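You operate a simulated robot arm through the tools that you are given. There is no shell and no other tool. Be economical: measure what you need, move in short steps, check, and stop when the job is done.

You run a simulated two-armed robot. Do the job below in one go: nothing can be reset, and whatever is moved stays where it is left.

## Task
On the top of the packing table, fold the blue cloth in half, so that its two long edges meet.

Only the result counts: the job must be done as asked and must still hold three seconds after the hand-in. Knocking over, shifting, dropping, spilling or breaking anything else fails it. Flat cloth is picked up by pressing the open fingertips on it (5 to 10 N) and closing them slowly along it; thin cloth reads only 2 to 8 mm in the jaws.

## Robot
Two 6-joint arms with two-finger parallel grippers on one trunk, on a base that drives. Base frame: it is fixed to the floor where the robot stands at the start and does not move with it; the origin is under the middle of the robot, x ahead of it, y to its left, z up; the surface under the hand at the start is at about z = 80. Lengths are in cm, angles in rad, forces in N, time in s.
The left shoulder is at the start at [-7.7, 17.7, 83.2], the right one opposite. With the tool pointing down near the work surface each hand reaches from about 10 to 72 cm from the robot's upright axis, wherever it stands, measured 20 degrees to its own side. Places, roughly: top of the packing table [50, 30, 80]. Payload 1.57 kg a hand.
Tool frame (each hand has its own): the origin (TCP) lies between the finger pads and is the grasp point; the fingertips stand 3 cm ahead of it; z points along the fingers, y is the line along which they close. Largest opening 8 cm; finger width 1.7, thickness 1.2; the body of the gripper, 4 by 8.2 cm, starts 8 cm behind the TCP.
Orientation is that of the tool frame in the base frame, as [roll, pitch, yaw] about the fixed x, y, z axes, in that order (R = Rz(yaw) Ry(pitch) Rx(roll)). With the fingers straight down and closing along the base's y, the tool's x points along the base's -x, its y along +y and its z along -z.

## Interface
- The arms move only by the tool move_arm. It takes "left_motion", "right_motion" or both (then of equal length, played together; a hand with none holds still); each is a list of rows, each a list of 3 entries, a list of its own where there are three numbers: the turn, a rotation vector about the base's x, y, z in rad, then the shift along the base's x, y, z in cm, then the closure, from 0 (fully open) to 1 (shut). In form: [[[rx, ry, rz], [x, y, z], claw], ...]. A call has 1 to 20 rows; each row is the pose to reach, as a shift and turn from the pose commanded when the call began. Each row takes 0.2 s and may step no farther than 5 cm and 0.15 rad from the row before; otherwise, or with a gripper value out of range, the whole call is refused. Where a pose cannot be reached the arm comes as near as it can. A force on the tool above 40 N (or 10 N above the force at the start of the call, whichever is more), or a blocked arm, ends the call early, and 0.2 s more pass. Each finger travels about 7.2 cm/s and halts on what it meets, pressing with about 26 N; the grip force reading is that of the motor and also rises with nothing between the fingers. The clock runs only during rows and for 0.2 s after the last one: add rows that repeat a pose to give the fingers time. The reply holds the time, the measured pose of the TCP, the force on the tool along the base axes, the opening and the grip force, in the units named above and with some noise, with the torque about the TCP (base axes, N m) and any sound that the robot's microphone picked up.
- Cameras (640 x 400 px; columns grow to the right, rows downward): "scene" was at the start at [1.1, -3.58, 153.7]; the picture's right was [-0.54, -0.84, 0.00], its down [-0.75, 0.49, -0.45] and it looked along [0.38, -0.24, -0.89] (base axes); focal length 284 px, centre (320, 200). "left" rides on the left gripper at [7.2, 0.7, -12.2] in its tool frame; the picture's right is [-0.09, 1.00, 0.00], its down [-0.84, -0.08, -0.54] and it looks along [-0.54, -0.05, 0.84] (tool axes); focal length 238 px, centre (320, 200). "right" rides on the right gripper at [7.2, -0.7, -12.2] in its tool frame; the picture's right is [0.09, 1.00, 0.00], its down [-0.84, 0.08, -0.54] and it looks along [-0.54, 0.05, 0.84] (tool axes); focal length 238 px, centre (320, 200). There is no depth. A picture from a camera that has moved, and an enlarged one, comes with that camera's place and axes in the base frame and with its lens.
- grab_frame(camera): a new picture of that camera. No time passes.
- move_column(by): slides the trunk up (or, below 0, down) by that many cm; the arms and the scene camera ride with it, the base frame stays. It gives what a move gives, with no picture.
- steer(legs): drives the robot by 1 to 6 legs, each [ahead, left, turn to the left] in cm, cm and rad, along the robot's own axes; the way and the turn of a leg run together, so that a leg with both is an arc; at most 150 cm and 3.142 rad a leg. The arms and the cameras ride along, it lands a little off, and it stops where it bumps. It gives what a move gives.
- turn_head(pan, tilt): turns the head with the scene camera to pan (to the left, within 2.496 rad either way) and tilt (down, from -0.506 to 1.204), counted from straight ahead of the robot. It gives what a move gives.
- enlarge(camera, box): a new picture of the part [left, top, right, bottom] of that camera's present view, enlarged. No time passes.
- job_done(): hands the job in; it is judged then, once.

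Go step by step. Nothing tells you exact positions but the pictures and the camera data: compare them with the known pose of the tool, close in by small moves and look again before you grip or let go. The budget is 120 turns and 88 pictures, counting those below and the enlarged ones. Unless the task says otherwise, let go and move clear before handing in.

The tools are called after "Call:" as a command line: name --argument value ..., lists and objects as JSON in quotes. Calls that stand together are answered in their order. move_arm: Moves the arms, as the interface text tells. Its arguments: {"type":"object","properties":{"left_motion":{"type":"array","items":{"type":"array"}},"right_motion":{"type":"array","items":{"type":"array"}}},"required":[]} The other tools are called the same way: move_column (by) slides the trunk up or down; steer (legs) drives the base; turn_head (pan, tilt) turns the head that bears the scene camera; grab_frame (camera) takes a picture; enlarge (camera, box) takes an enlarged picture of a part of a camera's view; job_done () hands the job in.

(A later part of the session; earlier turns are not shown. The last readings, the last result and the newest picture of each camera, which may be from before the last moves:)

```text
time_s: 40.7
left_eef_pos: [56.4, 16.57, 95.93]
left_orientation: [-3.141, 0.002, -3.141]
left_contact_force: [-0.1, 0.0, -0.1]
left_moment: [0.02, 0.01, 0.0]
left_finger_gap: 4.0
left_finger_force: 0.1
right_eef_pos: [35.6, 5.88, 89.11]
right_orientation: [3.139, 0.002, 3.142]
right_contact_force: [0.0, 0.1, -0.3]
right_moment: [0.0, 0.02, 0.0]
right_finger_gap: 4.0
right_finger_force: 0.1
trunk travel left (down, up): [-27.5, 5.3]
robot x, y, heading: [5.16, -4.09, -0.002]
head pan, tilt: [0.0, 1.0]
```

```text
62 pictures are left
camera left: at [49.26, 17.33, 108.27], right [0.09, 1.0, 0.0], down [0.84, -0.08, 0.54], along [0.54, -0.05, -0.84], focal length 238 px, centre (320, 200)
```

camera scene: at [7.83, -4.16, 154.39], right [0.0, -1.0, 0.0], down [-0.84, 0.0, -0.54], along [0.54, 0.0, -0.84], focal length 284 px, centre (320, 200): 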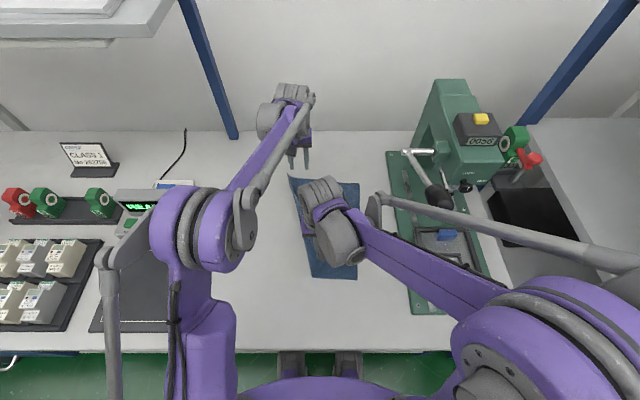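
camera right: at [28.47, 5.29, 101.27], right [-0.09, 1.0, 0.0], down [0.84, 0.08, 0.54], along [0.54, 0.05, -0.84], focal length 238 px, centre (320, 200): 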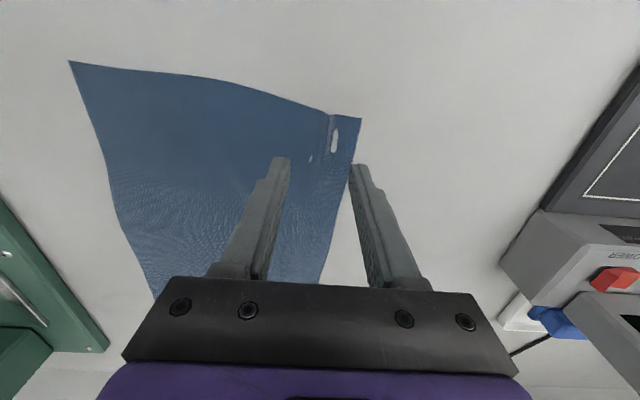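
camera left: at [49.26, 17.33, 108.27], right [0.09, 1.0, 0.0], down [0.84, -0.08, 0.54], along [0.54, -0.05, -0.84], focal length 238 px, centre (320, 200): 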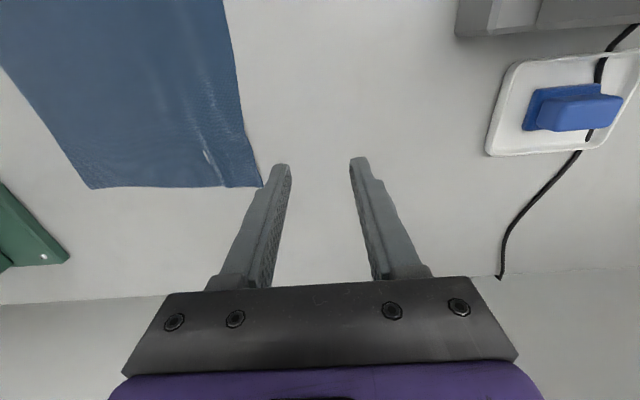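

The cloth settled nearly flat again, with D near (33.4,9). I'll lower the right hand so its outer finger stands just outside the edge.

Call:
move_arm --right_motion '[[[0, 0, 0], [0, 2.1, -1], 0.68], [[0, 0, 0], [0, 2.1, -3], 0.68], [[0, 0, 0], [0, 2.1, -4.5], 0.68], [[0, 0, 0], [0, 2.1, -5.3], 0.68], [[0, 0, 0], [0, 2.1, -5.3], 0.68]]'

Call:
enlarge --camera "right" --box '[220, 80, 440, 300]'

```text
time_s: 41.9
left_eef_pos: [56.22, 16.64, 96.01]
left_orientation: [-3.14, 0.002, 3.141]
left_contact_force: [0.0, 1.4, 0.2]
left_moment: [0.0, 0.02, -0.02]
left_finger_gap: 4.02
left_finger_force: 0.0
right_eef_pos: [35.5, 8.28, 83.82]
right_orientation: [3.137, 0.0, -3.141]
right_contact_force: [0.1, -0.4, -0.8]
right_moment: [0.04, 0.0, -0.02]
right_finger_gap: 2.57
right_finger_force: 0.0
trunk travel left (down, up): [-27.5, 5.3]
robot x, y, heading: [5.11, -3.48, -0.0]
head pan, tilt: [0.0, 1.0]
```

```text
1.82 times, centred on (330, 190) of right
camera zoom: at [28.51, 7.5, 95.9], right [-0.09, 1.0, 0.0], down [0.84, 0.08, 0.54], along [0.54, 0.05, -0.84], focal length 433 px, centre (302, 218)
```

zoom: 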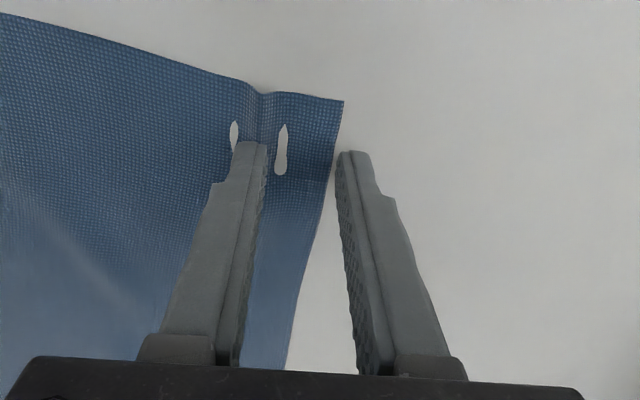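

The outer finger is right at the edge as intended. I'll press down.

Call:
move_arm --right_motion '[[[0, 0, 0], [0, 0, -0.4], 0.68], [[0, 0, 0], [0, 0, -0.65], 0.68], [[0, 0, 0], [0, 0, -0.65], 0.68]]'

```text
time_s: 42.7
left_eef_pos: [56.36, 16.52, 95.95]
left_orientation: [-3.14, -0.001, 3.141]
left_contact_force: [0.1, 0.4, -0.4]
left_moment: [-0.04, 0.01, -0.06]
left_finger_gap: 4.01
left_finger_force: 0.1
right_eef_pos: [35.53, 8.13, 83.15]
right_orientation: [3.138, 0.002, 3.14]
right_contact_force: [0.0, -1.0, -0.1]
right_moment: [0.0, -0.02, -0.02]
right_finger_gap: 2.55
right_finger_force: 0.0
trunk travel left (down, up): [-27.5, 5.3]
robot x, y, heading: [4.92, -3.85, -0.002]
head pan, tilt: [0.0, 1.0]
```

Call:
move_arm --right_motion '[[[0, 0, 0], [0, 0, -0.1], 0.68], [[0, 0, 0], [0, 0, -0.1], 0.68]]'

```text
time_s: 43.3
left_eef_pos: [56.33, 16.54, 96.01]
left_orientation: [3.14, 0.0, -3.14]
left_contact_force: [0.0, 0.1, -0.4]
left_moment: [0.01, 0.03, -0.02]
left_finger_gap: 3.99
left_finger_force: 0.1
right_eef_pos: [35.51, 8.21, 83.11]
right_orientation: [3.139, 0.001, 3.141]
right_contact_force: [0.7, -0.3, 15.0]
right_moment: [-0.1, 0.01, 0.03]
right_finger_gap: 2.54
right_finger_force: 0.1
trunk travel left (down, up): [-27.5, 5.3]
robot x, y, heading: [4.68, -4.17, 0.005]
head pan, tilt: [0.0, 1.0]
```

Force is 15 N, biased to the inner finger on the cloth. I'll close slowly.

Call:
move_arm --right_motion '[[[0, 0, 0], [0, 0, 0], 0.7], [[0, 0, 0], [0, 0, -0.01], 0.72], [[0, 0, 0], [0, 0, -0.02], 0.74], [[0, 0, 0], [0, 0, -0.02], 0.76], [[0, 0, 0], [0, 0, -0.03], 0.78], [[0, 0, 0], [0, 0, -0.03], 0.8], [[0, 0, 0], [0, 0, -0.03], 0.82]]'

Call:
enlarge --camera "right" --box '[220, 80, 440, 300]'

```text
time_s: 45.1
left_eef_pos: [56.33, 16.56, 96.08]
left_orientation: [3.141, -0.001, -3.141]
left_contact_force: [-1.0, -0.1, -0.6]
left_moment: [-0.01, 0.0, 0.01]
left_finger_gap: 4.0
left_finger_force: 0.0
right_eef_pos: [35.5, 8.19, 83.05]
right_orientation: [3.139, 0.001, -3.14]
right_contact_force: [-0.4, -1.2, 22.8]
right_moment: [-0.15, 0.05, 0.0]
right_finger_gap: 1.2
right_finger_force: 0.0
trunk travel left (down, up): [-27.5, 5.3]
robot x, y, heading: [5.12, -4.06, -0.001]
head pan, tilt: [0.0, 1.0]
stopped in row 7 (right hand): the force on the tool passed its limit at 40 N (the readings are from after the stop); the commanded pose is now the measured one
```

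```text
1.82 times, centred on (330, 190) of right
camera zoom: at [28.38, 7.56, 95.24], right [-0.09, 1.0, 0.0], down [0.84, 0.08, 0.54], along [0.54, 0.05, -0.84], focal length 433 px, centre (302, 218)
```

zoom: 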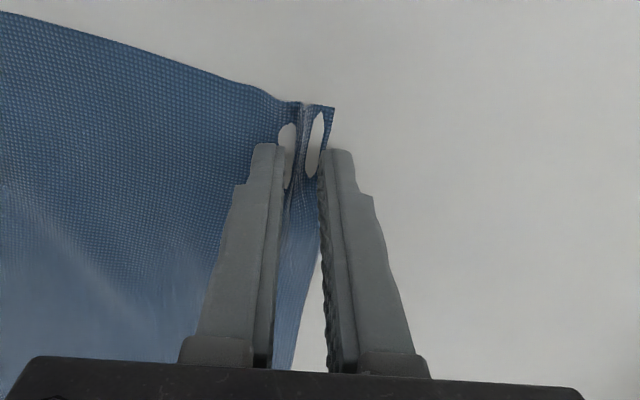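

The edge is now inside the jaws. I'll ease up slightly and finish closing.

Call:
move_arm --right_motion '[[[0, 0, 0], [0, 0, 0.05], 0.83], [[0, 0, 0], [0, 0, 0.05], 0.86], [[0, 0, 0], [0, 0, 0.05], 0.89], [[0, 0, 0], [0, 0, 0.05], 0.92], [[0, 0, 0], [0, 0, 0.05], 0.95], [[0, 0, 0], [0, 0, 0.05], 1.0], [[0, 0, 0], [0, 0, 0.05], 1.0], [[0, 0, 0], [0, 0, 0.05], 1.0]]'

Call:
enlarge --camera "right" --box '[220, 80, 440, 300]'

```text
time_s: 46.9
left_eef_pos: [56.34, 16.55, 96.04]
left_orientation: [3.141, 0.001, 3.14]
left_contact_force: [-0.7, 0.5, -0.2]
left_moment: [-0.01, -0.01, -0.01]
left_finger_gap: 3.97
left_finger_force: 0.1
right_eef_pos: [35.59, 8.34, 83.14]
right_orientation: [3.137, 0.001, -3.141]
right_contact_force: [0.0, 0.4, 4.1]
right_moment: [-0.02, 0.01, 0.0]
right_finger_gap: 0.14
right_finger_force: 23.4
trunk travel left (down, up): [-27.5, 5.3]
robot x, y, heading: [5.27, -4.02, 0.001]
head pan, tilt: [0.0, 1.0]
```

```text
1.82 times, centred on (330, 190) of right
camera zoom: at [28.44, 7.59, 95.25], right [-0.09, 1.0, 0.0], down [0.84, 0.08, 0.54], along [0.54, 0.05, -0.84], focal length 433 px, centre (302, 218)
```

zoom: 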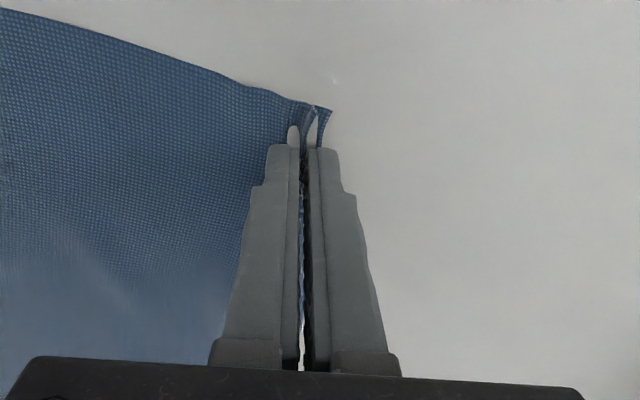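

D is gripped with almost no flap. I'll carry it halfway again.

Call:
move_arm --right_motion '[[[0, 0, 0], [0, 0, 1.5], 1.0], [[0, 0, 0], [0.3, -1.5, 3], 1.0], [[0, 0, 0], [0.6, -3.5, 4.5], 1.0], [[0, 0, 0], [1, -6, 5], 1.0], [[0, 0, 0], [1.4, -8.5, 5], 1.0], [[0, 0, 0], [1.8, -10.5, 4.5], 1.0], [[0, 0, 0], [2.0, -12, 4], 1.0], [[0, 0, 0], [2.0, -12, 4], 1.0]]'

Call:
move_arm --left_motion '[[[0, 0, 0], [2.5, -3, -1], 0.5], [[0, 0, 0], [5, -6, -2], 0.55], [[0, 0, 0], [6.3, -8, -3], 0.6], [[0, 0, 0], [6.3, -10, -4], 0.65], [[0, 0, 0], [6.3, -11, -6], 0.65], [[0, 0, 0], [6.3, -11.4, -8], 0.65], [[0, 0, 0], [6.3, -11.4, -8], 0.65]]'

Call:
grab_frame --camera "left"

Call:
grab_frame --camera "scene"

```text
time_s: 48.7
left_eef_pos: [56.32, 16.51, 96.04]
left_orientation: [3.14, -0.001, 3.141]
left_contact_force: [0.0, 0.4, 0.8]
left_moment: [0.01, -0.02, 0.01]
left_finger_gap: 4.01
left_finger_force: 0.1
right_eef_pos: [37.64, -3.76, 87.12]
right_orientation: [3.137, 0.0, 3.141]
right_contact_force: [-1.0, 0.1, -0.4]
right_moment: [-0.01, -0.01, 0.0]
right_finger_gap: 0.21
right_finger_force: 23.4
trunk travel left (down, up): [-27.5, 5.3]
robot x, y, heading: [5.12, -4.23, 0.001]
head pan, tilt: [0.0, 1.0]
```

```text
time_s: 50.3
left_eef_pos: [62.67, 5.33, 87.91]
left_orientation: [3.142, 0.0, 3.142]
left_contact_force: [0.6, -0.5, 0.2]
left_moment: [-0.01, 0.05, 0.03]
left_finger_gap: 2.79
left_finger_force: 0.1
right_eef_pos: [37.68, -3.73, 87.15]
right_orientation: [3.138, 0.0, -3.141]
right_contact_force: [0.4, 0.0, -0.1]
right_moment: [0.02, 0.03, 0.03]
right_finger_gap: 0.17
right_finger_force: 23.2
trunk travel left (down, up): [-27.5, 5.3]
robot x, y, heading: [4.55, -4.08, -0.004]
head pan, tilt: [0.0, 1.0]
```

```text
58 pictures are left
camera left: at [55.52, 6.04, 100.22], right [0.09, 1.0, 0.0], down [0.84, -0.08, 0.54], along [0.54, -0.05, -0.84], focal length 238 px, centre (320, 200)
```

left: 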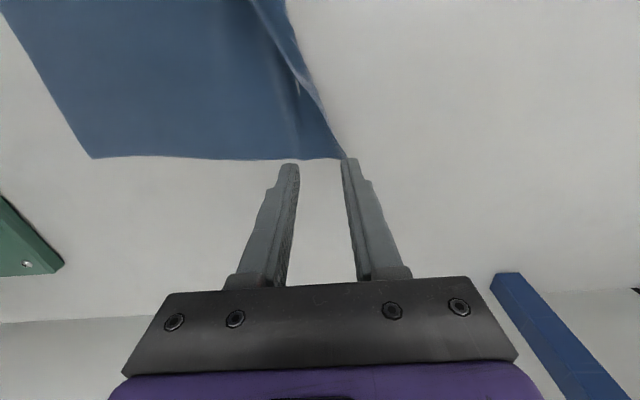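

```text
57 pictures are left
camera scene: at [7.84, -4.15, 154.39], right [0.0, -1.0, 0.0], down [-0.84, 0.0, -0.54], along [0.54, 0.0, -0.84], focal length 284 px, centre (320, 200)
```

scene: 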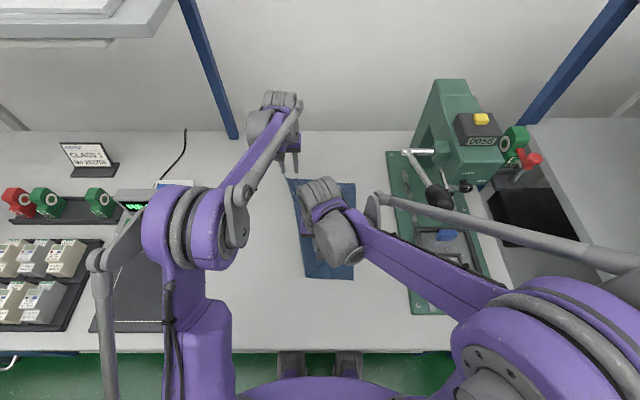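

Edge near A is at y≈6.9 for x≈62.7. I'll lower the left hand so its outer finger is just outside it.

Call:
move_arm --left_motion '[[[0, 0, 0], [0.1, 0.5, -1.5], 0.67], [[0, 0, 0], [0.1, 0.5, -3], 0.67], [[0, 0, 0], [0.1, 0.5, -4.1], 0.67], [[0, 0, 0], [0.1, 0.5, -4.1], 0.67]]'

Call:
enlarge --camera "left" --box '[220, 80, 440, 300]'

```text
time_s: 51.3
left_eef_pos: [62.8, 5.68, 83.78]
left_orientation: [3.14, 0.0, 3.141]
left_contact_force: [0.6, 0.0, 0.5]
left_moment: [0.03, -0.01, 0.0]
left_finger_gap: 2.65
left_finger_force: 0.1
right_eef_pos: [37.46, -3.75, 87.11]
right_orientation: [3.137, 0.001, 3.141]
right_contact_force: [-0.3, -0.1, 0.2]
right_moment: [-0.02, 0.0, -0.01]
right_finger_gap: 0.2
right_finger_force: 23.5
trunk travel left (down, up): [-27.5, 5.3]
robot x, y, heading: [5.02, -4.1, -0.001]
head pan, tilt: [0.0, 1.0]
```

```text
1.82 times, centred on (330, 190) of left
camera zoom: at [55.68, 6.46, 96.16], right [0.09, 1.0, 0.0], down [0.84, -0.08, 0.54], along [0.54, -0.05, -0.84], focal length 433 px, centre (302, 218)
```

zoom: 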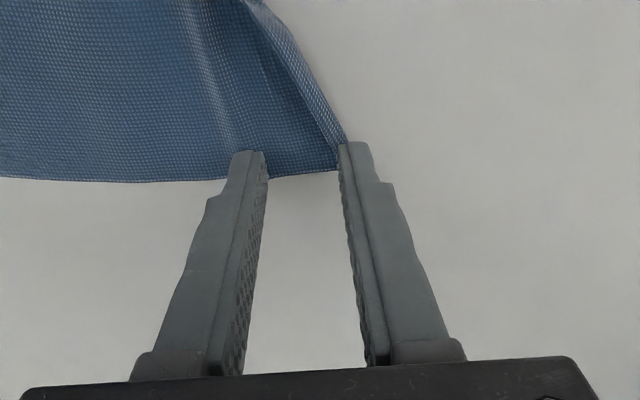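

Alignment is good but there is little cloth ahead of the tips. I'll shift 0.6 cm back, slightly inward, and press.

Call:
move_arm --left_motion '[[[0, 0, 0], [-0.6, -0.25, 0], 0.67], [[0, 0, 0], [-0.6, -0.25, -0.3], 0.67], [[0, 0, 0], [-0.6, -0.25, -0.6], 0.67], [[0, 0, 0], [-0.6, -0.25, -0.7], 0.67], [[0, 0, 0], [-0.6, -0.25, -0.7], 0.67]]'

Call:
enlarge --camera "left" --box '[220, 80, 440, 300]'

```text
time_s: 52.5
left_eef_pos: [62.16, 5.44, 83.18]
left_orientation: [3.141, 0.0, 3.142]
left_contact_force: [0.5, -0.7, 0.2]
left_moment: [0.04, 0.01, -0.01]
left_finger_gap: 2.61
left_finger_force: 0.0
right_eef_pos: [37.54, -3.71, 87.22]
right_orientation: [3.137, -0.001, 3.141]
right_contact_force: [-0.2, 0.4, 0.0]
right_moment: [0.04, -0.01, 0.01]
right_finger_gap: 0.21
right_finger_force: 23.1
trunk travel left (down, up): [-27.5, 5.3]
robot x, y, heading: [5.24, -4.18, -0.002]
head pan, tilt: [0.0, 1.0]
```

```text
1.82 times, centred on (330, 190) of left
camera zoom: at [55.05, 6.26, 95.47], right [0.09, 1.0, 0.0], down [0.84, -0.08, 0.54], along [0.54, -0.05, -0.84], focal length 433 px, centre (302, 218)
```

zoom: 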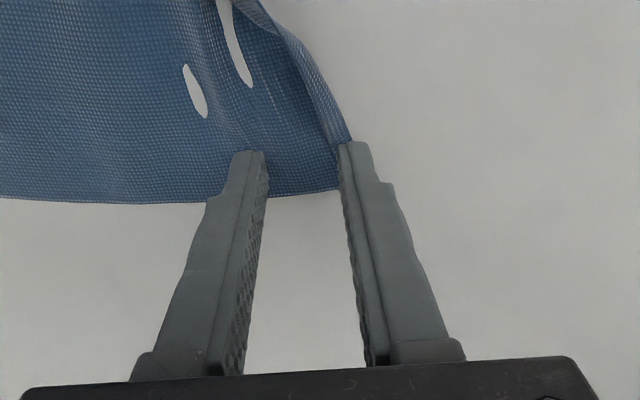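

Call:
move_arm --left_motion '[[[0, 0, 0], [0, 0.15, 0], 0.67], [[0, 0, 0], [0, 0.15, -0.08], 0.67], [[0, 0, 0], [0, 0.15, -0.08], 0.67]]'

```text
time_s: 53.3
left_eef_pos: [62.24, 5.52, 83.2]
left_orientation: [3.14, 0.0, -3.142]
left_contact_force: [-0.1, 0.1, 6.1]
left_moment: [0.1, -0.05, 0.01]
left_finger_gap: 2.62
left_finger_force: 0.2
right_eef_pos: [37.56, -3.59, 87.11]
right_orientation: [3.138, 0.003, -3.141]
right_contact_force: [-0.5, -0.3, 0.1]
right_moment: [-0.01, 0.02, -0.01]
right_finger_gap: 0.17
right_finger_force: 23.7
trunk travel left (down, up): [-27.5, 5.3]
robot x, y, heading: [5.04, -4.17, 0.002]
head pan, tilt: [0.0, 1.0]
```

Only the outer finger bears, so I'll tilt slightly, press a bit more and close partway.

Call:
move_arm --left_motion '[[[0.007, 0, 0], [0, 0, -0.02], 0.67], [[0.007, 0, 0], [0, 0, -0.03], 0.67], [[0.007, 0, 0], [0, 0, -0.03], 0.69], [[0.007, 0, 0], [0, 0, -0.04], 0.71], [[0.007, 0, 0], [0, 0, -0.05], 0.73], [[0.007, 0, 0], [0, 0, -0.05], 0.75], [[0.007, 0, 0], [0, 0, -0.05], 0.77]]'

Call:
enlarge --camera "left" --box '[220, 80, 440, 300]'

```text
time_s: 54.9
left_eef_pos: [62.13, 5.56, 83.23]
left_orientation: [3.134, -0.001, 3.141]
left_contact_force: [1.4, 0.4, 10.2]
left_moment: [0.1, -0.06, -0.02]
left_finger_gap: 1.8
left_finger_force: 0.0
right_eef_pos: [37.51, -3.76, 87.14]
right_orientation: [3.138, 0.002, 3.141]
right_contact_force: [-0.3, 0.3, 0.2]
right_moment: [0.01, -0.01, 0.01]
right_finger_gap: 0.16
right_finger_force: 23.4
trunk travel left (down, up): [-27.5, 5.3]
robot x, y, heading: [4.92, -4.13, 0.002]
head pan, tilt: [0.0, 1.0]
```

```text
1.82 times, centred on (330, 190) of left
camera zoom: at [55.01, 6.26, 95.42], right [0.09, 1.0, 0.01], down [0.84, -0.08, 0.54], along [0.54, -0.04, -0.84], focal length 433 px, centre (302, 218)
```

zoom: 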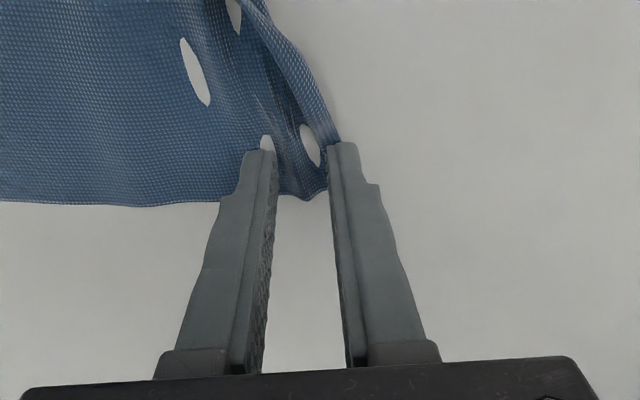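

Working: the edge is buckling up between the jaws. I'll finish closing.

Call:
move_arm --left_motion '[[[0.003, 0, 0], [0, 0, -0.01], 0.79], [[0.003, 0, 0], [0, 0, -0.02], 0.81], [[0.003, 0, 0], [0, 0, -0.02], 0.83], [[0.003, 0, 0], [0, 0, -0.02], 0.86], [[0.003, 0, 0], [0, 0, -0.02], 0.89], [[0.003, 0, 0], [0, 0, -0.02], 0.92], [[0.003, 0, 0], [0, 0, -0.02], 0.96], [[0.003, 0, 0], [0, 0, -0.02], 1.0], [[0.003, 0, 0], [0, 0, -0.02], 1.0], [[0.003, 0, 0], [0, 0, -0.02], 1.0]]'

Call:
enlarge --camera "left" --box '[220, 80, 440, 300]'

```text
time_s: 57.1
left_eef_pos: [62.21, 5.53, 83.18]
left_orientation: [3.131, 0.002, -3.141]
left_contact_force: [1.2, 0.4, 14.5]
left_moment: [0.06, -0.08, 0.01]
left_finger_gap: 0.16
left_finger_force: 23.5
right_eef_pos: [37.52, -3.8, 87.2]
right_orientation: [3.14, 0.002, -3.141]
right_contact_force: [0.0, 0.8, 0.5]
right_moment: [0.0, 0.0, 0.0]
right_finger_gap: 0.18
right_finger_force: 23.9
trunk travel left (down, up): [-27.5, 5.3]
robot x, y, heading: [5.05, -4.28, 0.004]
head pan, tilt: [0.0, 1.0]
```

```text
1.82 times, centred on (330, 190) of left
camera zoom: at [55.06, 6.22, 95.41], right [0.09, 1.0, 0.01], down [0.84, -0.08, 0.54], along [0.54, -0.04, -0.84], focal length 433 px, centre (302, 218)
```

zoom: 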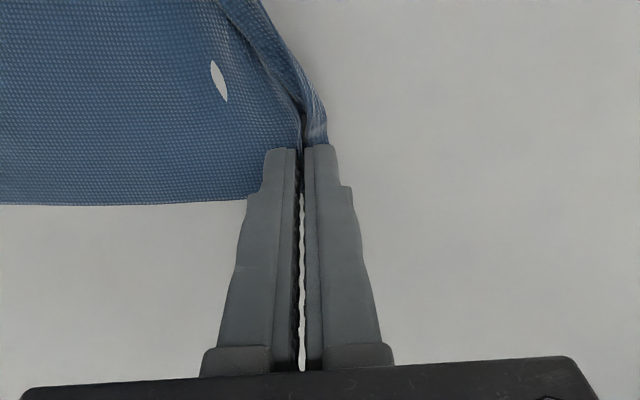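

Both corners are gripped at the edge. I'll carry them over together with the right hand leading, staying within the cloth's slack.

Call:
move_arm --left_motion '[[[0, 0, 0], [0, -0.5, 1.8], 1.0], [[0, 0, 0], [-0.1, -2, 4.3], 1.0], [[0, 0, 0], [-0.2, -4.5, 6], 1.0], [[0, 0, 0], [-0.4, -7.5, 7], 1.0], [[0, 0, 0], [-0.6, -10.5, 7.5], 1.0], [[0, 0, 0], [-0.8, -13, 7.5], 1.0], [[0, 0, 0], [-0.8, -13, 7.5], 1.0]]' --right_motion '[[[0, 0, 0], [-0.5, -0.7, 1.3], 1.0], [[0, 0, 0], [-1, -1.7, 2.3], 1.0], [[0, 0, 0], [-1.5, -3.2, 2.8], 1.0], [[0, 0, 0], [-2, -5.2, 2.8], 1.0], [[0, 0, 0], [-2.5, -7.2, 2.2], 1.0], [[0, 0, 0], [-3, -8.7, 1.5], 1.0], [[0, 0, 0], [-3, -8.7, 1.5], 1.0]]'

Call:
grab_frame --camera "scene"

Call:
grab_frame --camera "left"

Call:
grab_frame --camera "right"

```text
time_s: 58.7
left_eef_pos: [61.25, -7.54, 90.55]
left_orientation: [3.132, -0.001, -3.141]
left_contact_force: [-0.2, 0.5, -0.3]
left_moment: [0.0, 0.03, 0.04]
left_finger_gap: 0.17
left_finger_force: 22.9
right_eef_pos: [34.53, -12.47, 88.52]
right_orientation: [3.138, 0.001, 3.141]
right_contact_force: [0.5, 1.0, -0.5]
right_moment: [0.0, -0.05, 0.02]
right_finger_gap: 0.18
right_finger_force: 24.1
trunk travel left (down, up): [-27.5, 5.3]
robot x, y, heading: [4.95, -4.11, 0.002]
head pan, tilt: [0.0, 1.0]
```

```text
52 pictures are left
camera scene: at [7.87, -4.1, 154.39], right [0.0, -1.0, 0.0], down [-0.84, 0.0, -0.54], along [0.54, 0.0, -0.84], focal length 284 px, centre (320, 200)
```

scene: 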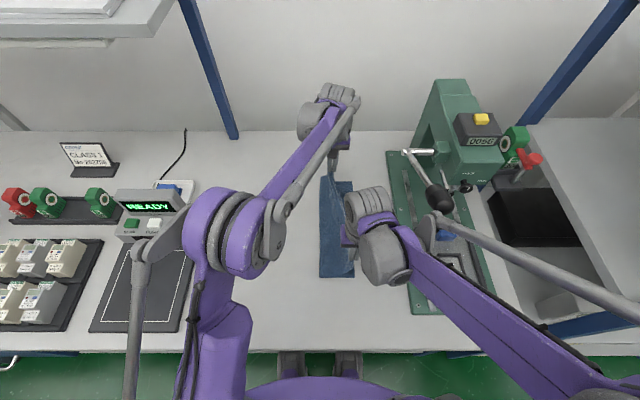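

```text
51 pictures are left
camera left: at [54.17, -6.86, 102.77], right [0.09, 1.0, 0.01], down [0.84, -0.08, 0.54], along [0.54, -0.04, -0.84], focal length 238 px, centre (320, 200)
```

left: 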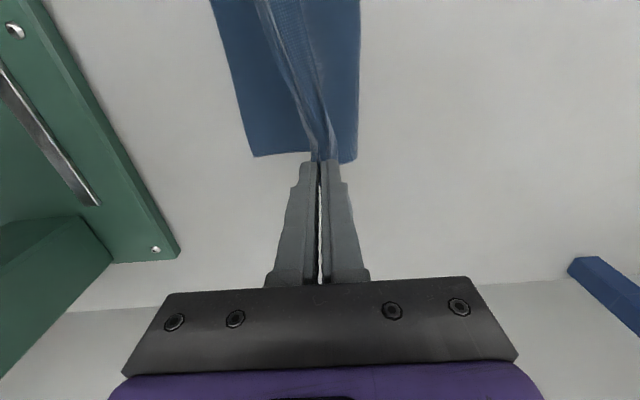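

```text
50 pictures are left
camera right: at [27.42, -13.18, 100.72], right [-0.09, 1.0, 0.0], down [0.84, 0.08, 0.54], along [0.54, 0.05, -0.84], focal length 238 px, centre (320, 200)
```

right: 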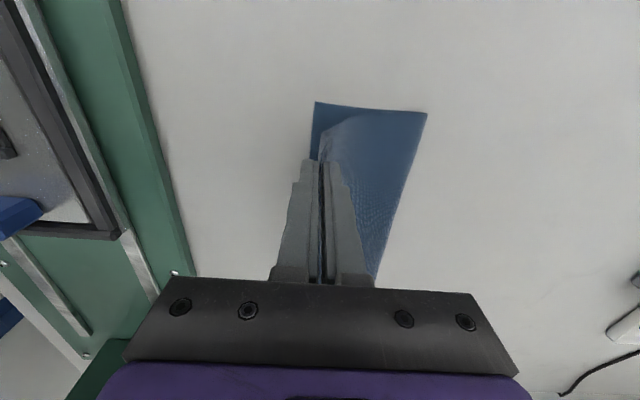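

The bottom edge now runs from B(62.9,-14.4) to C(31.2,-13.3), since the cloth shifted about 2 cm during the grips. I'll bring both held corners over them and lower to just above the cloth.

Call:
move_arm --left_motion '[[[0, 0, 0], [-0.2, -2, 0], 1.0], [[0, 0, 0], [-0.4, -4, -1], 1.0], [[0, 0, 0], [-0.6, -5.5, -2.5], 1.0], [[0, 0, 0], [-0.75, -6.3, -4.5], 1.0], [[0, 0, 0], [-0.75, -6.3, -6.3], 1.0], [[0, 0, 0], [-0.75, -6.3, -6.3], 1.0]]' --right_motion '[[[0, 0, 0], [-0.4, 0, 0], 1.0], [[0, 0, 0], [-0.8, -0.2, -1], 1.0], [[0, 0, 0], [-1.2, -0.4, -2], 1.0], [[0, 0, 0], [-1.2, -0.5, -3], 1.0], [[0, 0, 0], [-1.2, -0.5, -4.3], 1.0], [[0, 0, 0], [-1.2, -0.5, -4.3], 1.0]]'

Call:
grab_frame --camera "left"

Call:
grab_frame --camera "right"

Call:
grab_frame --camera "scene"

```text
time_s: 60.1
left_eef_pos: [60.38, -13.77, 84.11]
left_orientation: [3.131, 0.001, 3.142]
left_contact_force: [0.0, -0.3, -0.5]
left_moment: [0.02, -0.01, 0.03]
left_finger_gap: 0.18
left_finger_force: 23.5
right_eef_pos: [33.23, -12.92, 84.22]
right_orientation: [3.139, 0.001, -3.141]
right_contact_force: [-0.4, 0.5, 0.5]
right_moment: [0.0, -0.02, -0.01]
right_finger_gap: 0.2
right_finger_force: 23.7
trunk travel left (down, up): [-27.5, 5.3]
robot x, y, heading: [4.97, -3.79, 0.0]
head pan, tilt: [0.0, 1.0]
```

```text
49 pictures are left
camera left: at [53.39, -13.1, 96.43], right [0.09, 1.0, 0.01], down [0.84, -0.08, 0.54], along [0.54, -0.04, -0.84], focal length 238 px, centre (320, 200)
```

left: 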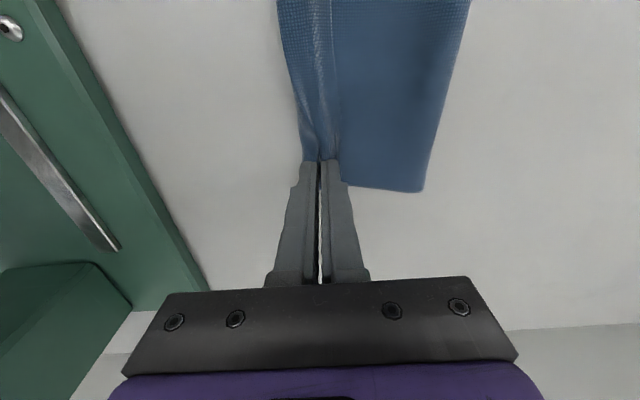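

```text
48 pictures are left
camera right: at [26.23, -13.61, 96.38], right [-0.09, 1.0, 0.0], down [0.84, 0.08, 0.54], along [0.54, 0.05, -0.84], focal length 238 px, centre (320, 200)
```

right: 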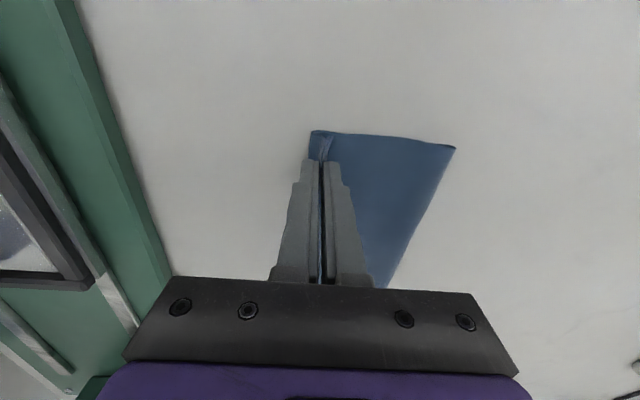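

```text
47 pictures are left
camera scene: at [7.82, -4.15, 154.39], right [0.0, -1.0, 0.0], down [-0.84, 0.0, -0.54], along [0.54, 0.0, -0.84], focal length 284 px, centre (320, 200)
```

scene: 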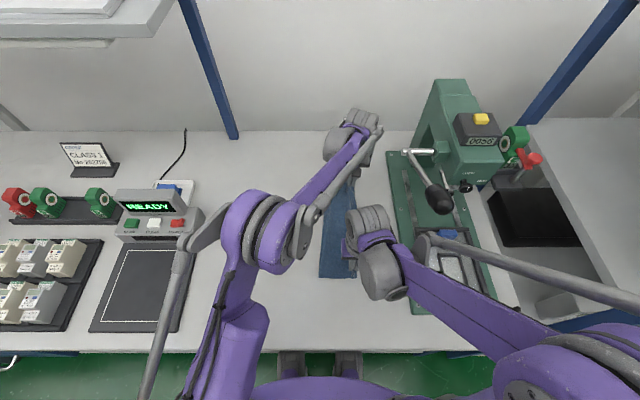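

Both are about 1 cm short of the bottom edge. I'll shift outward, lower to touch, and look.

Call:
move_arm --left_motion '[[[0, 0, 0], [0, -0.6, 0], 1.0], [[0, 0, 0], [0, -1.1, -0.3], 1.0], [[0, 0, 0], [0, -1.1, -0.7], 1.0], [[0, 0, 0], [0, -1.1, -0.7], 1.0]]' --right_motion '[[[0, 0, 0], [0, -0.5, 0], 1.0], [[0, 0, 0], [0, -0.8, -0.4], 1.0], [[0, 0, 0], [0, -0.8, -0.8], 1.0], [[0, 0, 0], [0, -0.8, -0.8], 1.0]]'

Call:
enlarge --camera "left" --box '[220, 80, 440, 300]'

Call:
enlarge --camera "right" --box '[220, 80, 440, 300]'

```text
time_s: 61.1
left_eef_pos: [60.54, -15.03, 83.53]
left_orientation: [3.129, 0.001, 3.141]
left_contact_force: [-0.4, 0.4, -0.1]
left_moment: [0.0, 0.0, -0.02]
left_finger_gap: 0.18
left_finger_force: 23.4
right_eef_pos: [33.2, -13.6, 83.47]
right_orientation: [3.138, -0.001, 3.139]
right_contact_force: [0.4, 0.0, 0.2]
right_moment: [-0.02, 0.0, -0.04]
right_finger_gap: 0.19
right_finger_force: 22.9
trunk travel left (down, up): [-27.5, 5.3]
robot x, y, heading: [4.94, -4.06, 0.002]
head pan, tilt: [0.0, 1.0]
```

```text
1.82 times, centred on (330, 190) of left
camera zoom: at [53.5, -14.23, 95.82], right [0.09, 1.0, 0.01], down [0.84, -0.08, 0.54], along [0.54, -0.04, -0.84], focal length 433 px, centre (302, 218)
```

zoom: 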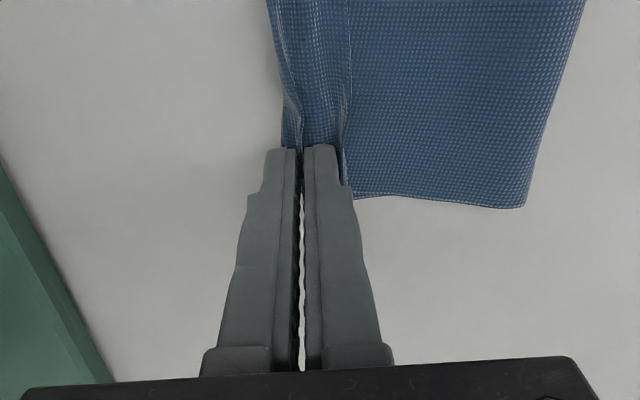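

```text
1.82 times, centred on (330, 190) of right
camera zoom: at [26.24, -14.4, 95.61], right [-0.09, 1.0, 0.0], down [0.84, 0.08, 0.54], along [0.54, 0.05, -0.84], focal length 433 px, centre (302, 218)
```

zoom: 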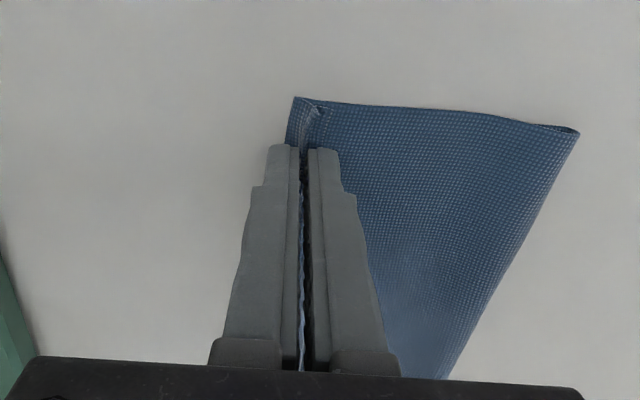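

Both held corners are at the bottom edge with small hems folded back. I'll release gently, lift, and see how they settle.

Call:
move_arm --left_motion '[[[0, 0, 0], [0, 0, -0.1], 0.97], [[0, 0, 0], [0, 0, -0.1], 0.93], [[0, 0, 0], [0, 0, -0.1], 0.88], [[0, 0, 0], [0, 0, -0.1], 0.83], [[0, 0, 0], [0, 0, 0.3], 0.8], [[0, 0, 0], [0, 0, 1.2], 0.8], [[0, 0, 0], [0, 0, 3], 0.8], [[0, 0, 0], [0, 0, 6], 0.8]]' --right_motion '[[[0, 0, 0], [0, 0, -0.1], 0.97], [[0, 0, 0], [0, 0, -0.1], 0.93], [[0, 0, 0], [0, 0, -0.1], 0.88], [[0, 0, 0], [0, 0, -0.1], 0.83], [[0, 0, 0], [0, 0, 0.3], 0.8], [[0, 0, 0], [0, 0, 1.2], 0.8], [[0, 0, 0], [0, 0, 3], 0.8], [[0, 0, 0], [0, 0, 6], 0.8]]'

Call:
grab_frame --camera "left"

Call:
grab_frame --camera "right"

```text
time_s: 62.9
left_eef_pos: [60.42, -14.78, 89.5]
left_orientation: [3.131, 0.001, 3.141]
left_contact_force: [-0.5, 0.7, -0.4]
left_moment: [-0.02, -0.01, 0.02]
left_finger_gap: 1.6
left_finger_force: 0.1
right_eef_pos: [33.09, -13.51, 89.45]
right_orientation: [3.138, 0.003, -3.141]
right_contact_force: [-0.6, -0.6, 0.0]
right_moment: [0.01, -0.03, -0.04]
right_finger_gap: 1.6
right_finger_force: 0.0
trunk travel left (down, up): [-27.5, 5.3]
robot x, y, heading: [5.34, -4.28, -0.001]
head pan, tilt: [0.0, 1.0]
```

```text
44 pictures are left
camera left: at [53.37, -14.15, 101.86], right [0.09, 1.0, 0.01], down [0.84, -0.08, 0.54], along [0.54, -0.04, -0.84], focal length 238 px, centre (320, 200)
```

left: 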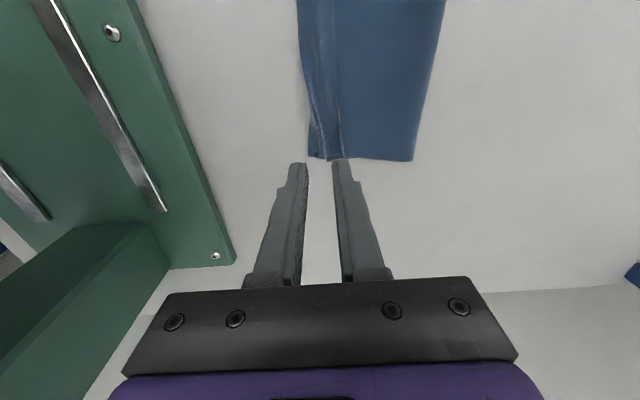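

```text
43 pictures are left
camera right: at [26.16, -14.39, 101.55], right [-0.09, 1.0, 0.0], down [0.84, 0.08, 0.54], along [0.54, 0.05, -0.84], focal length 238 px, centre (320, 200)
```

right: 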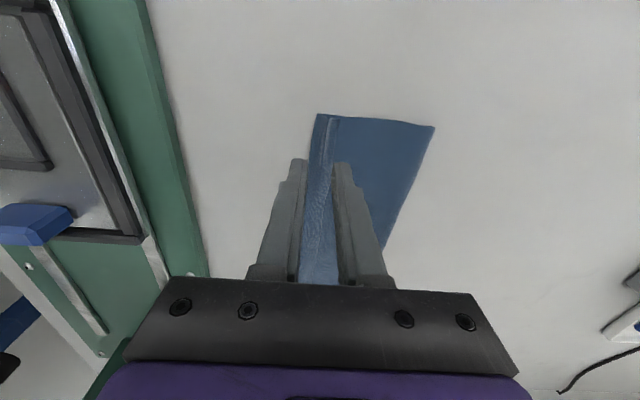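

Released. I'll move both arms clear for an unobstructed look.

Call:
move_arm --left_motion '[[[0, 0, 0], [0, 2, 2], 0.6], [[0, 0, 0], [-1, 6, 4], 0.6], [[0, 0, 0], [-2, 10, 5], 0.6], [[0, 0, 0], [-3, 14.5, 5], 0.6], [[0, 0, 0], [-4, 19, 5], 0.6], [[0, 0, 0], [-5, 23.5, 5], 0.6], [[0, 0, 0], [-6, 28, 5], 0.6], [[0, 0, 0], [-7, 32, 5], 0.6]]' --right_motion '[[[0, 0, 0], [-1, 0, 2], 0.6], [[0, 0, 0], [-3, -1, 4], 0.6], [[0, 0, 0], [-5, -2, 5], 0.6], [[0, 0, 0], [-7, -4, 5], 0.6], [[0, 0, 0], [-9, -6, 5], 0.6], [[0, 0, 0], [-11, -7, 5], 0.6], [[0, 0, 0], [-11, -7, 5], 0.6], [[0, 0, 0], [-11, -7, 5], 0.6]]'

Call:
grab_frame --camera "scene"

Call:
enlarge --camera "scene" --box '[260, 140, 440, 320]'

```text
time_s: 64.7
left_eef_pos: [53.68, 16.96, 94.39]
left_orientation: [3.134, 0.0, 3.139]
left_contact_force: [-1.0, 0.0, -0.5]
left_moment: [-0.03, 0.0, 0.0]
left_finger_gap: 3.22
left_finger_force: 0.1
right_eef_pos: [22.27, -20.59, 94.58]
right_orientation: [3.138, 0.002, 3.141]
right_contact_force: [-0.4, 0.6, -0.3]
right_moment: [0.0, -0.01, 0.01]
right_finger_gap: 3.19
right_finger_force: 0.1
trunk travel left (down, up): [-27.5, 5.3]
robot x, y, heading: [5.1, -4.07, -0.004]
head pan, tilt: [0.0, 1.0]
```

```text
42 pictures are left
camera scene: at [7.81, -4.07, 154.39], right [0.0, -1.0, 0.0], down [-0.84, 0.0, -0.54], along [0.54, 0.0, -0.84], focal length 284 px, centre (320, 200)
```

scene: 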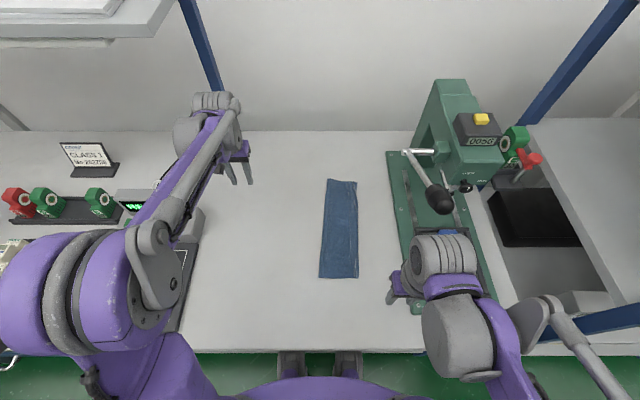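

```text
2.22 times, centred on (350, 230) of scene
camera zoom: at [7.81, -4.07, 154.39], right [0.0, -1.0, 0.0], down [-0.84, 0.0, -0.54], along [0.54, 0.0, -0.84], focal length 630 px, centre (253, 133)
```

zoom: 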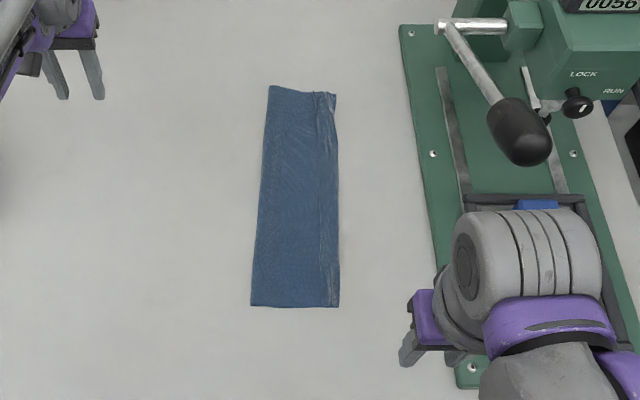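

The fold looks good. I'll zoom in on the right edge to see whether the hem is turned back.

Call:
enlarge --camera "scene" --box '[315, 170, 375, 230]'

Call:
enlarge --camera "scene" --box '[315, 225, 375, 285]'

```text
6.67 times, centred on (345, 200) of scene
camera zoom: at [7.81, -4.07, 154.39], right [0.0, -1.0, 0.0], down [-0.84, 0.0, -0.54], along [0.54, 0.0, -0.84], focal length 1891 px, centre (153, 200)
```

zoom: 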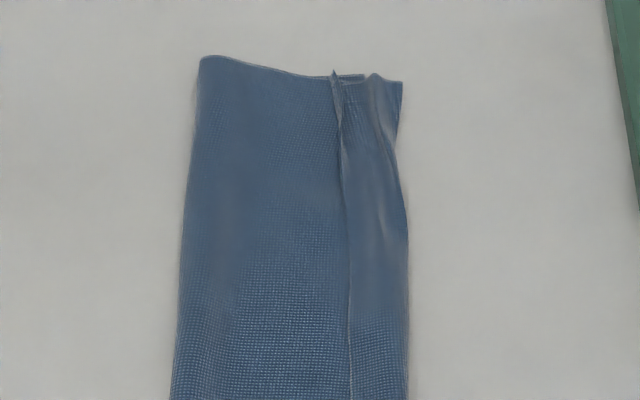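

```text
6.67 times, centred on (345, 255) of scene
camera zoom: at [7.81, -4.07, 154.39], right [0.0, -1.0, 0.0], down [-0.84, 0.0, -0.54], along [0.54, 0.0, -0.84], focal length 1891 px, centre (153, -167)
```

zoom: 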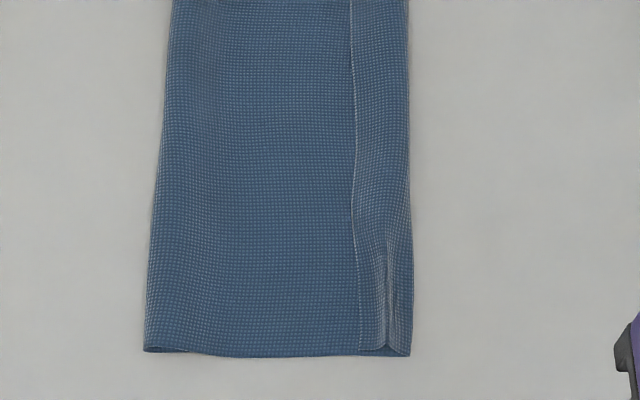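

The top hem is turned back about 2.5 cm, so AD sits about 2.5 cm inside BC. I'll look closely with the left wrist camera to plan unfolding it.

Call:
move_arm --left_motion '[[[0, 0, 0], [0, -4.5, 0], 0.6], [[0, 0, 0], [0, -9, 0], 0.6], [[0, 0, 0], [0, -13.5, 0], 0.6], [[0, 0, 0], [1, -18, 0], 0.6], [[0, 0, 0], [1.5, -22, 0], 0.6], [[0, 0, 0], [1.5, -26, 0], 0.6], [[0, 0, 0], [1.5, -28.5, -3], 0.6], [[0, 0, 0], [1.5, -28.5, -3], 0.6]]'

Call:
enlarge --camera "left" --box '[220, 0, 460, 200]'

```text
time_s: 66.5
left_eef_pos: [55.2, -11.51, 91.42]
left_orientation: [3.131, -0.001, 3.141]
left_contact_force: [0.7, -0.4, 0.1]
left_moment: [0.02, 0.0, -0.01]
left_finger_gap: 3.21
left_finger_force: 0.2
right_eef_pos: [22.43, -20.71, 94.69]
right_orientation: [3.14, 0.001, 3.14]
right_contact_force: [0.5, -0.7, 0.5]
right_moment: [0.01, 0.02, 0.01]
right_finger_gap: 3.19
right_finger_force: 0.1
trunk travel left (down, up): [-27.5, 5.3]
robot x, y, heading: [4.96, -4.33, 0.004]
head pan, tilt: [0.0, 1.0]
```

```text
2.00 times, centred on (340, 100) of left
camera zoom: at [48.01, -10.69, 103.81], right [0.09, 1.0, 0.01], down [0.84, -0.08, 0.54], along [0.54, -0.04, -0.84], focal length 477 px, centre (280, 400)
```

zoom: 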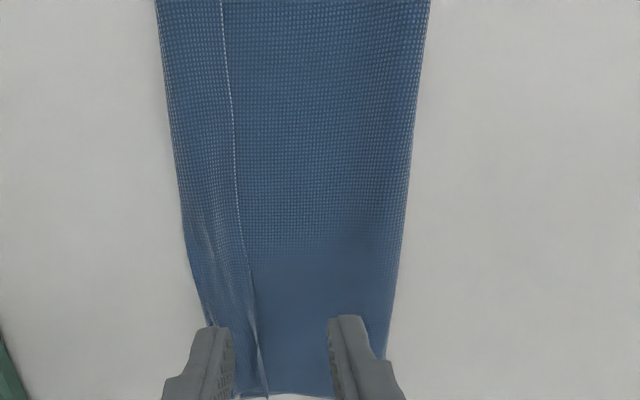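

The hem edge (bright line) lies on top about 2.5 cm from the apex. I'll close the left fingers, touch down lightly on the inner side of that edge, and sweep outward to flip the hem over.

Call:
move_arm --left_motion '[[[0, 0, 0], [1, 1, -1], 0.8], [[0, 0, 0], [2, 2.5, -3], 1.0], [[0, 0, 0], [2, 2.5, -5], 1.0], [[0, 0, 0], [2, 2.5, -7], 1.0], [[0, 0, 0], [2, 2.5, -7.8], 1.0], [[0, 0, 0], [2, 2.5, -8.0], 1.0], [[0, 0, 0], [2, 2.5, -8.0], 1.0]]'

Call:
grab_frame --camera "left"

```text
time_s: 68.1
left_eef_pos: [57.04, -8.85, 83.43]
left_orientation: [3.131, -0.001, -3.141]
left_contact_force: [0.8, -0.6, 0.5]
left_moment: [-0.02, 0.01, -0.02]
left_finger_gap: 0.01
left_finger_force: 21.3
right_eef_pos: [22.47, -20.67, 94.6]
right_orientation: [3.138, 0.0, -3.14]
right_contact_force: [0.3, -0.3, 0.3]
right_moment: [0.03, -0.02, 0.0]
right_finger_gap: 3.21
right_finger_force: 0.0
trunk travel left (down, up): [-27.5, 5.3]
robot x, y, heading: [5.32, -4.3, 0.004]
head pan, tilt: [0.0, 1.0]
```

```text
37 pictures are left
camera left: at [49.99, -8.19, 95.82], right [0.09, 1.0, 0.01], down [0.84, -0.08, 0.54], along [0.54, -0.04, -0.84], focal length 238 px, centre (320, 200)
```

left: 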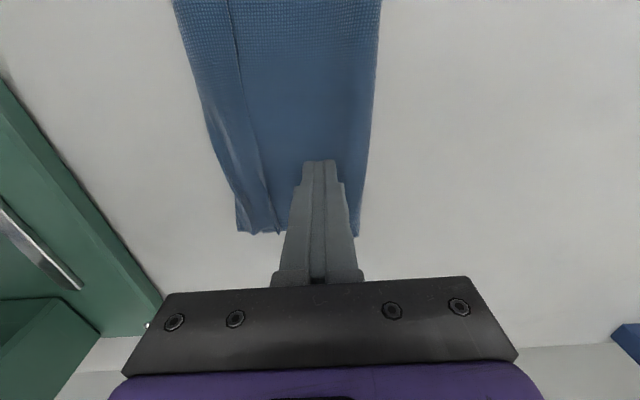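

Call:
move_arm --left_motion '[[[0, 0, 0], [0, 0, -0.1], 1.0], [[0, 0, 0], [0, 0, -0.15], 1.0], [[0, 0, 0], [0, 0, -0.15], 1.0]]'

```text
time_s: 68.9
left_eef_pos: [57.02, -8.85, 83.43]
left_orientation: [3.131, -0.001, -3.14]
left_contact_force: [-0.1, 1.6, 0.2]
left_moment: [-0.03, 0.05, -0.04]
left_finger_gap: 0.0
left_finger_force: 20.6
right_eef_pos: [22.4, -20.68, 94.67]
right_orientation: [3.138, 0.0, 3.14]
right_contact_force: [-0.3, 0.7, -1.1]
right_moment: [0.01, 0.03, -0.01]
right_finger_gap: 3.19
right_finger_force: 0.1
trunk travel left (down, up): [-27.5, 5.3]
robot x, y, heading: [5.19, -3.83, -0.003]
head pan, tilt: [0.0, 1.0]
```

Call:
move_arm --left_motion '[[[0, 0, 0], [0, 0, -0.06], 1.0], [[0, 0, 0], [0, -0.6, -0.06], 1.0], [[0, 0, 0], [0, -1.2, -0.06], 1.0], [[0, 0, 0], [0, -1.8, -0.06], 1.0], [[0, 0, 0], [0, -2.4, -0.06], 1.0], [[0, 0, 0], [0, -3, -0.06], 1.0], [[0, 0, 0], [0, -3.6, -0.06], 1.0]]'

Call:
enlarge --camera "left" --box '[180, 0, 460, 240]'

```text
time_s: 70.5
left_eef_pos: [57.07, -12.42, 83.13]
left_orientation: [3.132, 0.0, 3.14]
left_contact_force: [-0.1, 0.3, 0.3]
left_moment: [0.0, 0.0, 0.01]
left_finger_gap: 0.0
left_finger_force: 21.4
right_eef_pos: [22.48, -20.63, 94.51]
right_orientation: [3.138, 0.001, 3.14]
right_contact_force: [0.4, -0.3, 0.4]
right_moment: [-0.01, 0.02, 0.02]
right_finger_gap: 3.18
right_finger_force: 0.2
trunk travel left (down, up): [-27.5, 5.3]
robot x, y, heading: [4.64, -4.0, 0.002]
head pan, tilt: [0.0, 1.0]
```

```text
1.67 times, centred on (320, 120) of left
camera zoom: at [50.04, -11.84, 95.51], right [0.09, 1.0, 0.01], down [0.84, -0.08, 0.54], along [0.54, -0.04, -0.84], focal length 397 px, centre (320, 333)
```

zoom: 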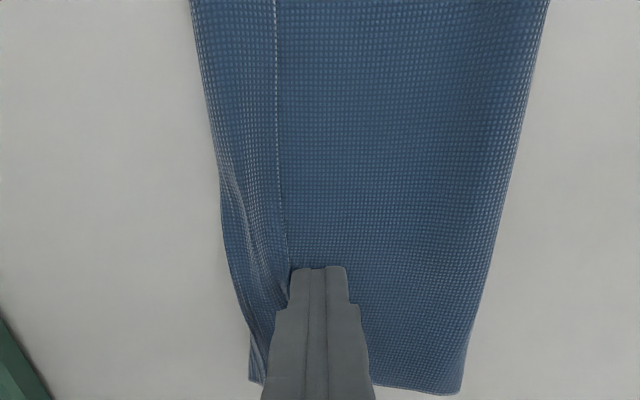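

The finger is pushing the hem edge outward. I'll continue the sweep.

Call:
move_arm --left_motion '[[[0, 0, 0], [0, -0.5, 0], 1.0], [[0, 0, 0], [0, -1, 0], 1.0], [[0, 0, 0], [0, -1.5, 0], 1.0], [[0, 0, 0], [0, -2, 0], 1.0], [[0, 0, 0], [0, -2.5, 0], 1.0]]'

Call:
enlarge --camera "left" --box '[180, 0, 460, 240]'

```text
time_s: 71.7
left_eef_pos: [57.14, -14.94, 83.25]
left_orientation: [3.13, -0.001, -3.14]
left_contact_force: [0.2, -0.3, 0.4]
left_moment: [0.02, -0.01, 0.01]
left_finger_gap: 0.0
left_finger_force: 21.5
right_eef_pos: [22.35, -20.72, 94.5]
right_orientation: [3.138, 0.001, 3.141]
right_contact_force: [-0.6, 0.4, -0.3]
right_moment: [0.0, -0.03, -0.02]
right_finger_gap: 3.2
right_finger_force: 0.1
trunk travel left (down, up): [-27.5, 5.3]
robot x, y, heading: [5.14, -3.9, -0.004]
head pan, tilt: [0.0, 1.0]
```

```text
1.67 times, centred on (320, 120) of left
camera zoom: at [50.02, -14.32, 95.5], right [0.09, 1.0, 0.01], down [0.84, -0.08, 0.54], along [0.54, -0.04, -0.84], focal length 397 px, centre (320, 333)
```

zoom: 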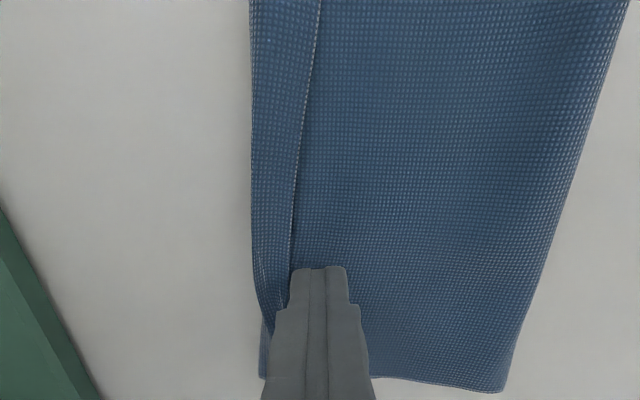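

It's working: the hem edge is moving with the finger. I'll sweep past the apex.

Call:
move_arm --left_motion '[[[0, 0, 0], [0, -0.5, 0], 1.0], [[0, 0, 0], [0, -1, 0], 1.0], [[0, 0, 0], [0, -1.5, 0], 1.0], [[0, 0, 0], [0, -2, 0], 1.0], [[0, 0, 0], [0, -2.5, 0], 1.0], [[0, 0, 0], [0, -3, 0], 1.0]]'

Call:
enlarge --camera "left" --box '[180, 0, 460, 240]'

```text
time_s: 73.1
left_eef_pos: [57.13, -17.95, 83.33]
left_orientation: [3.131, -0.001, -3.141]
left_contact_force: [0.9, -1.1, 0.2]
left_moment: [-0.01, -0.02, 0.0]
left_finger_gap: 0.0
left_finger_force: 21.1
right_eef_pos: [22.38, -20.71, 94.61]
right_orientation: [3.14, -0.001, 3.141]
right_contact_force: [-0.5, -0.4, -0.4]
right_moment: [-0.01, 0.02, -0.02]
right_finger_gap: 3.21
right_finger_force: 0.1
trunk travel left (down, up): [-27.5, 5.3]
robot x, y, heading: [4.54, -3.69, 0.003]
head pan, tilt: [0.0, 1.0]
```

```text
1.67 times, centred on (320, 120) of left
camera zoom: at [50.07, -17.31, 95.62], right [0.09, 1.0, 0.01], down [0.84, -0.08, 0.54], along [0.54, -0.04, -0.84], focal length 397 px, centre (320, 333)
```

zoom: 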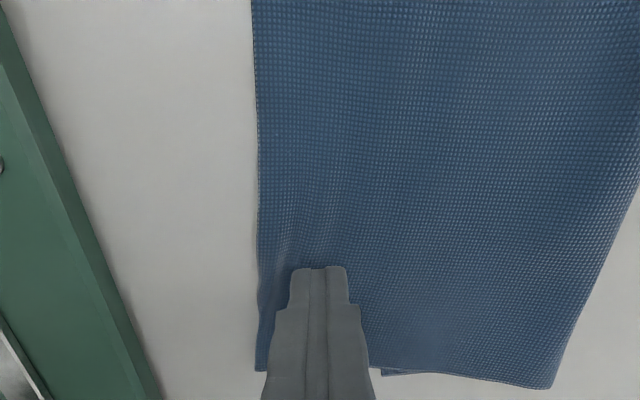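

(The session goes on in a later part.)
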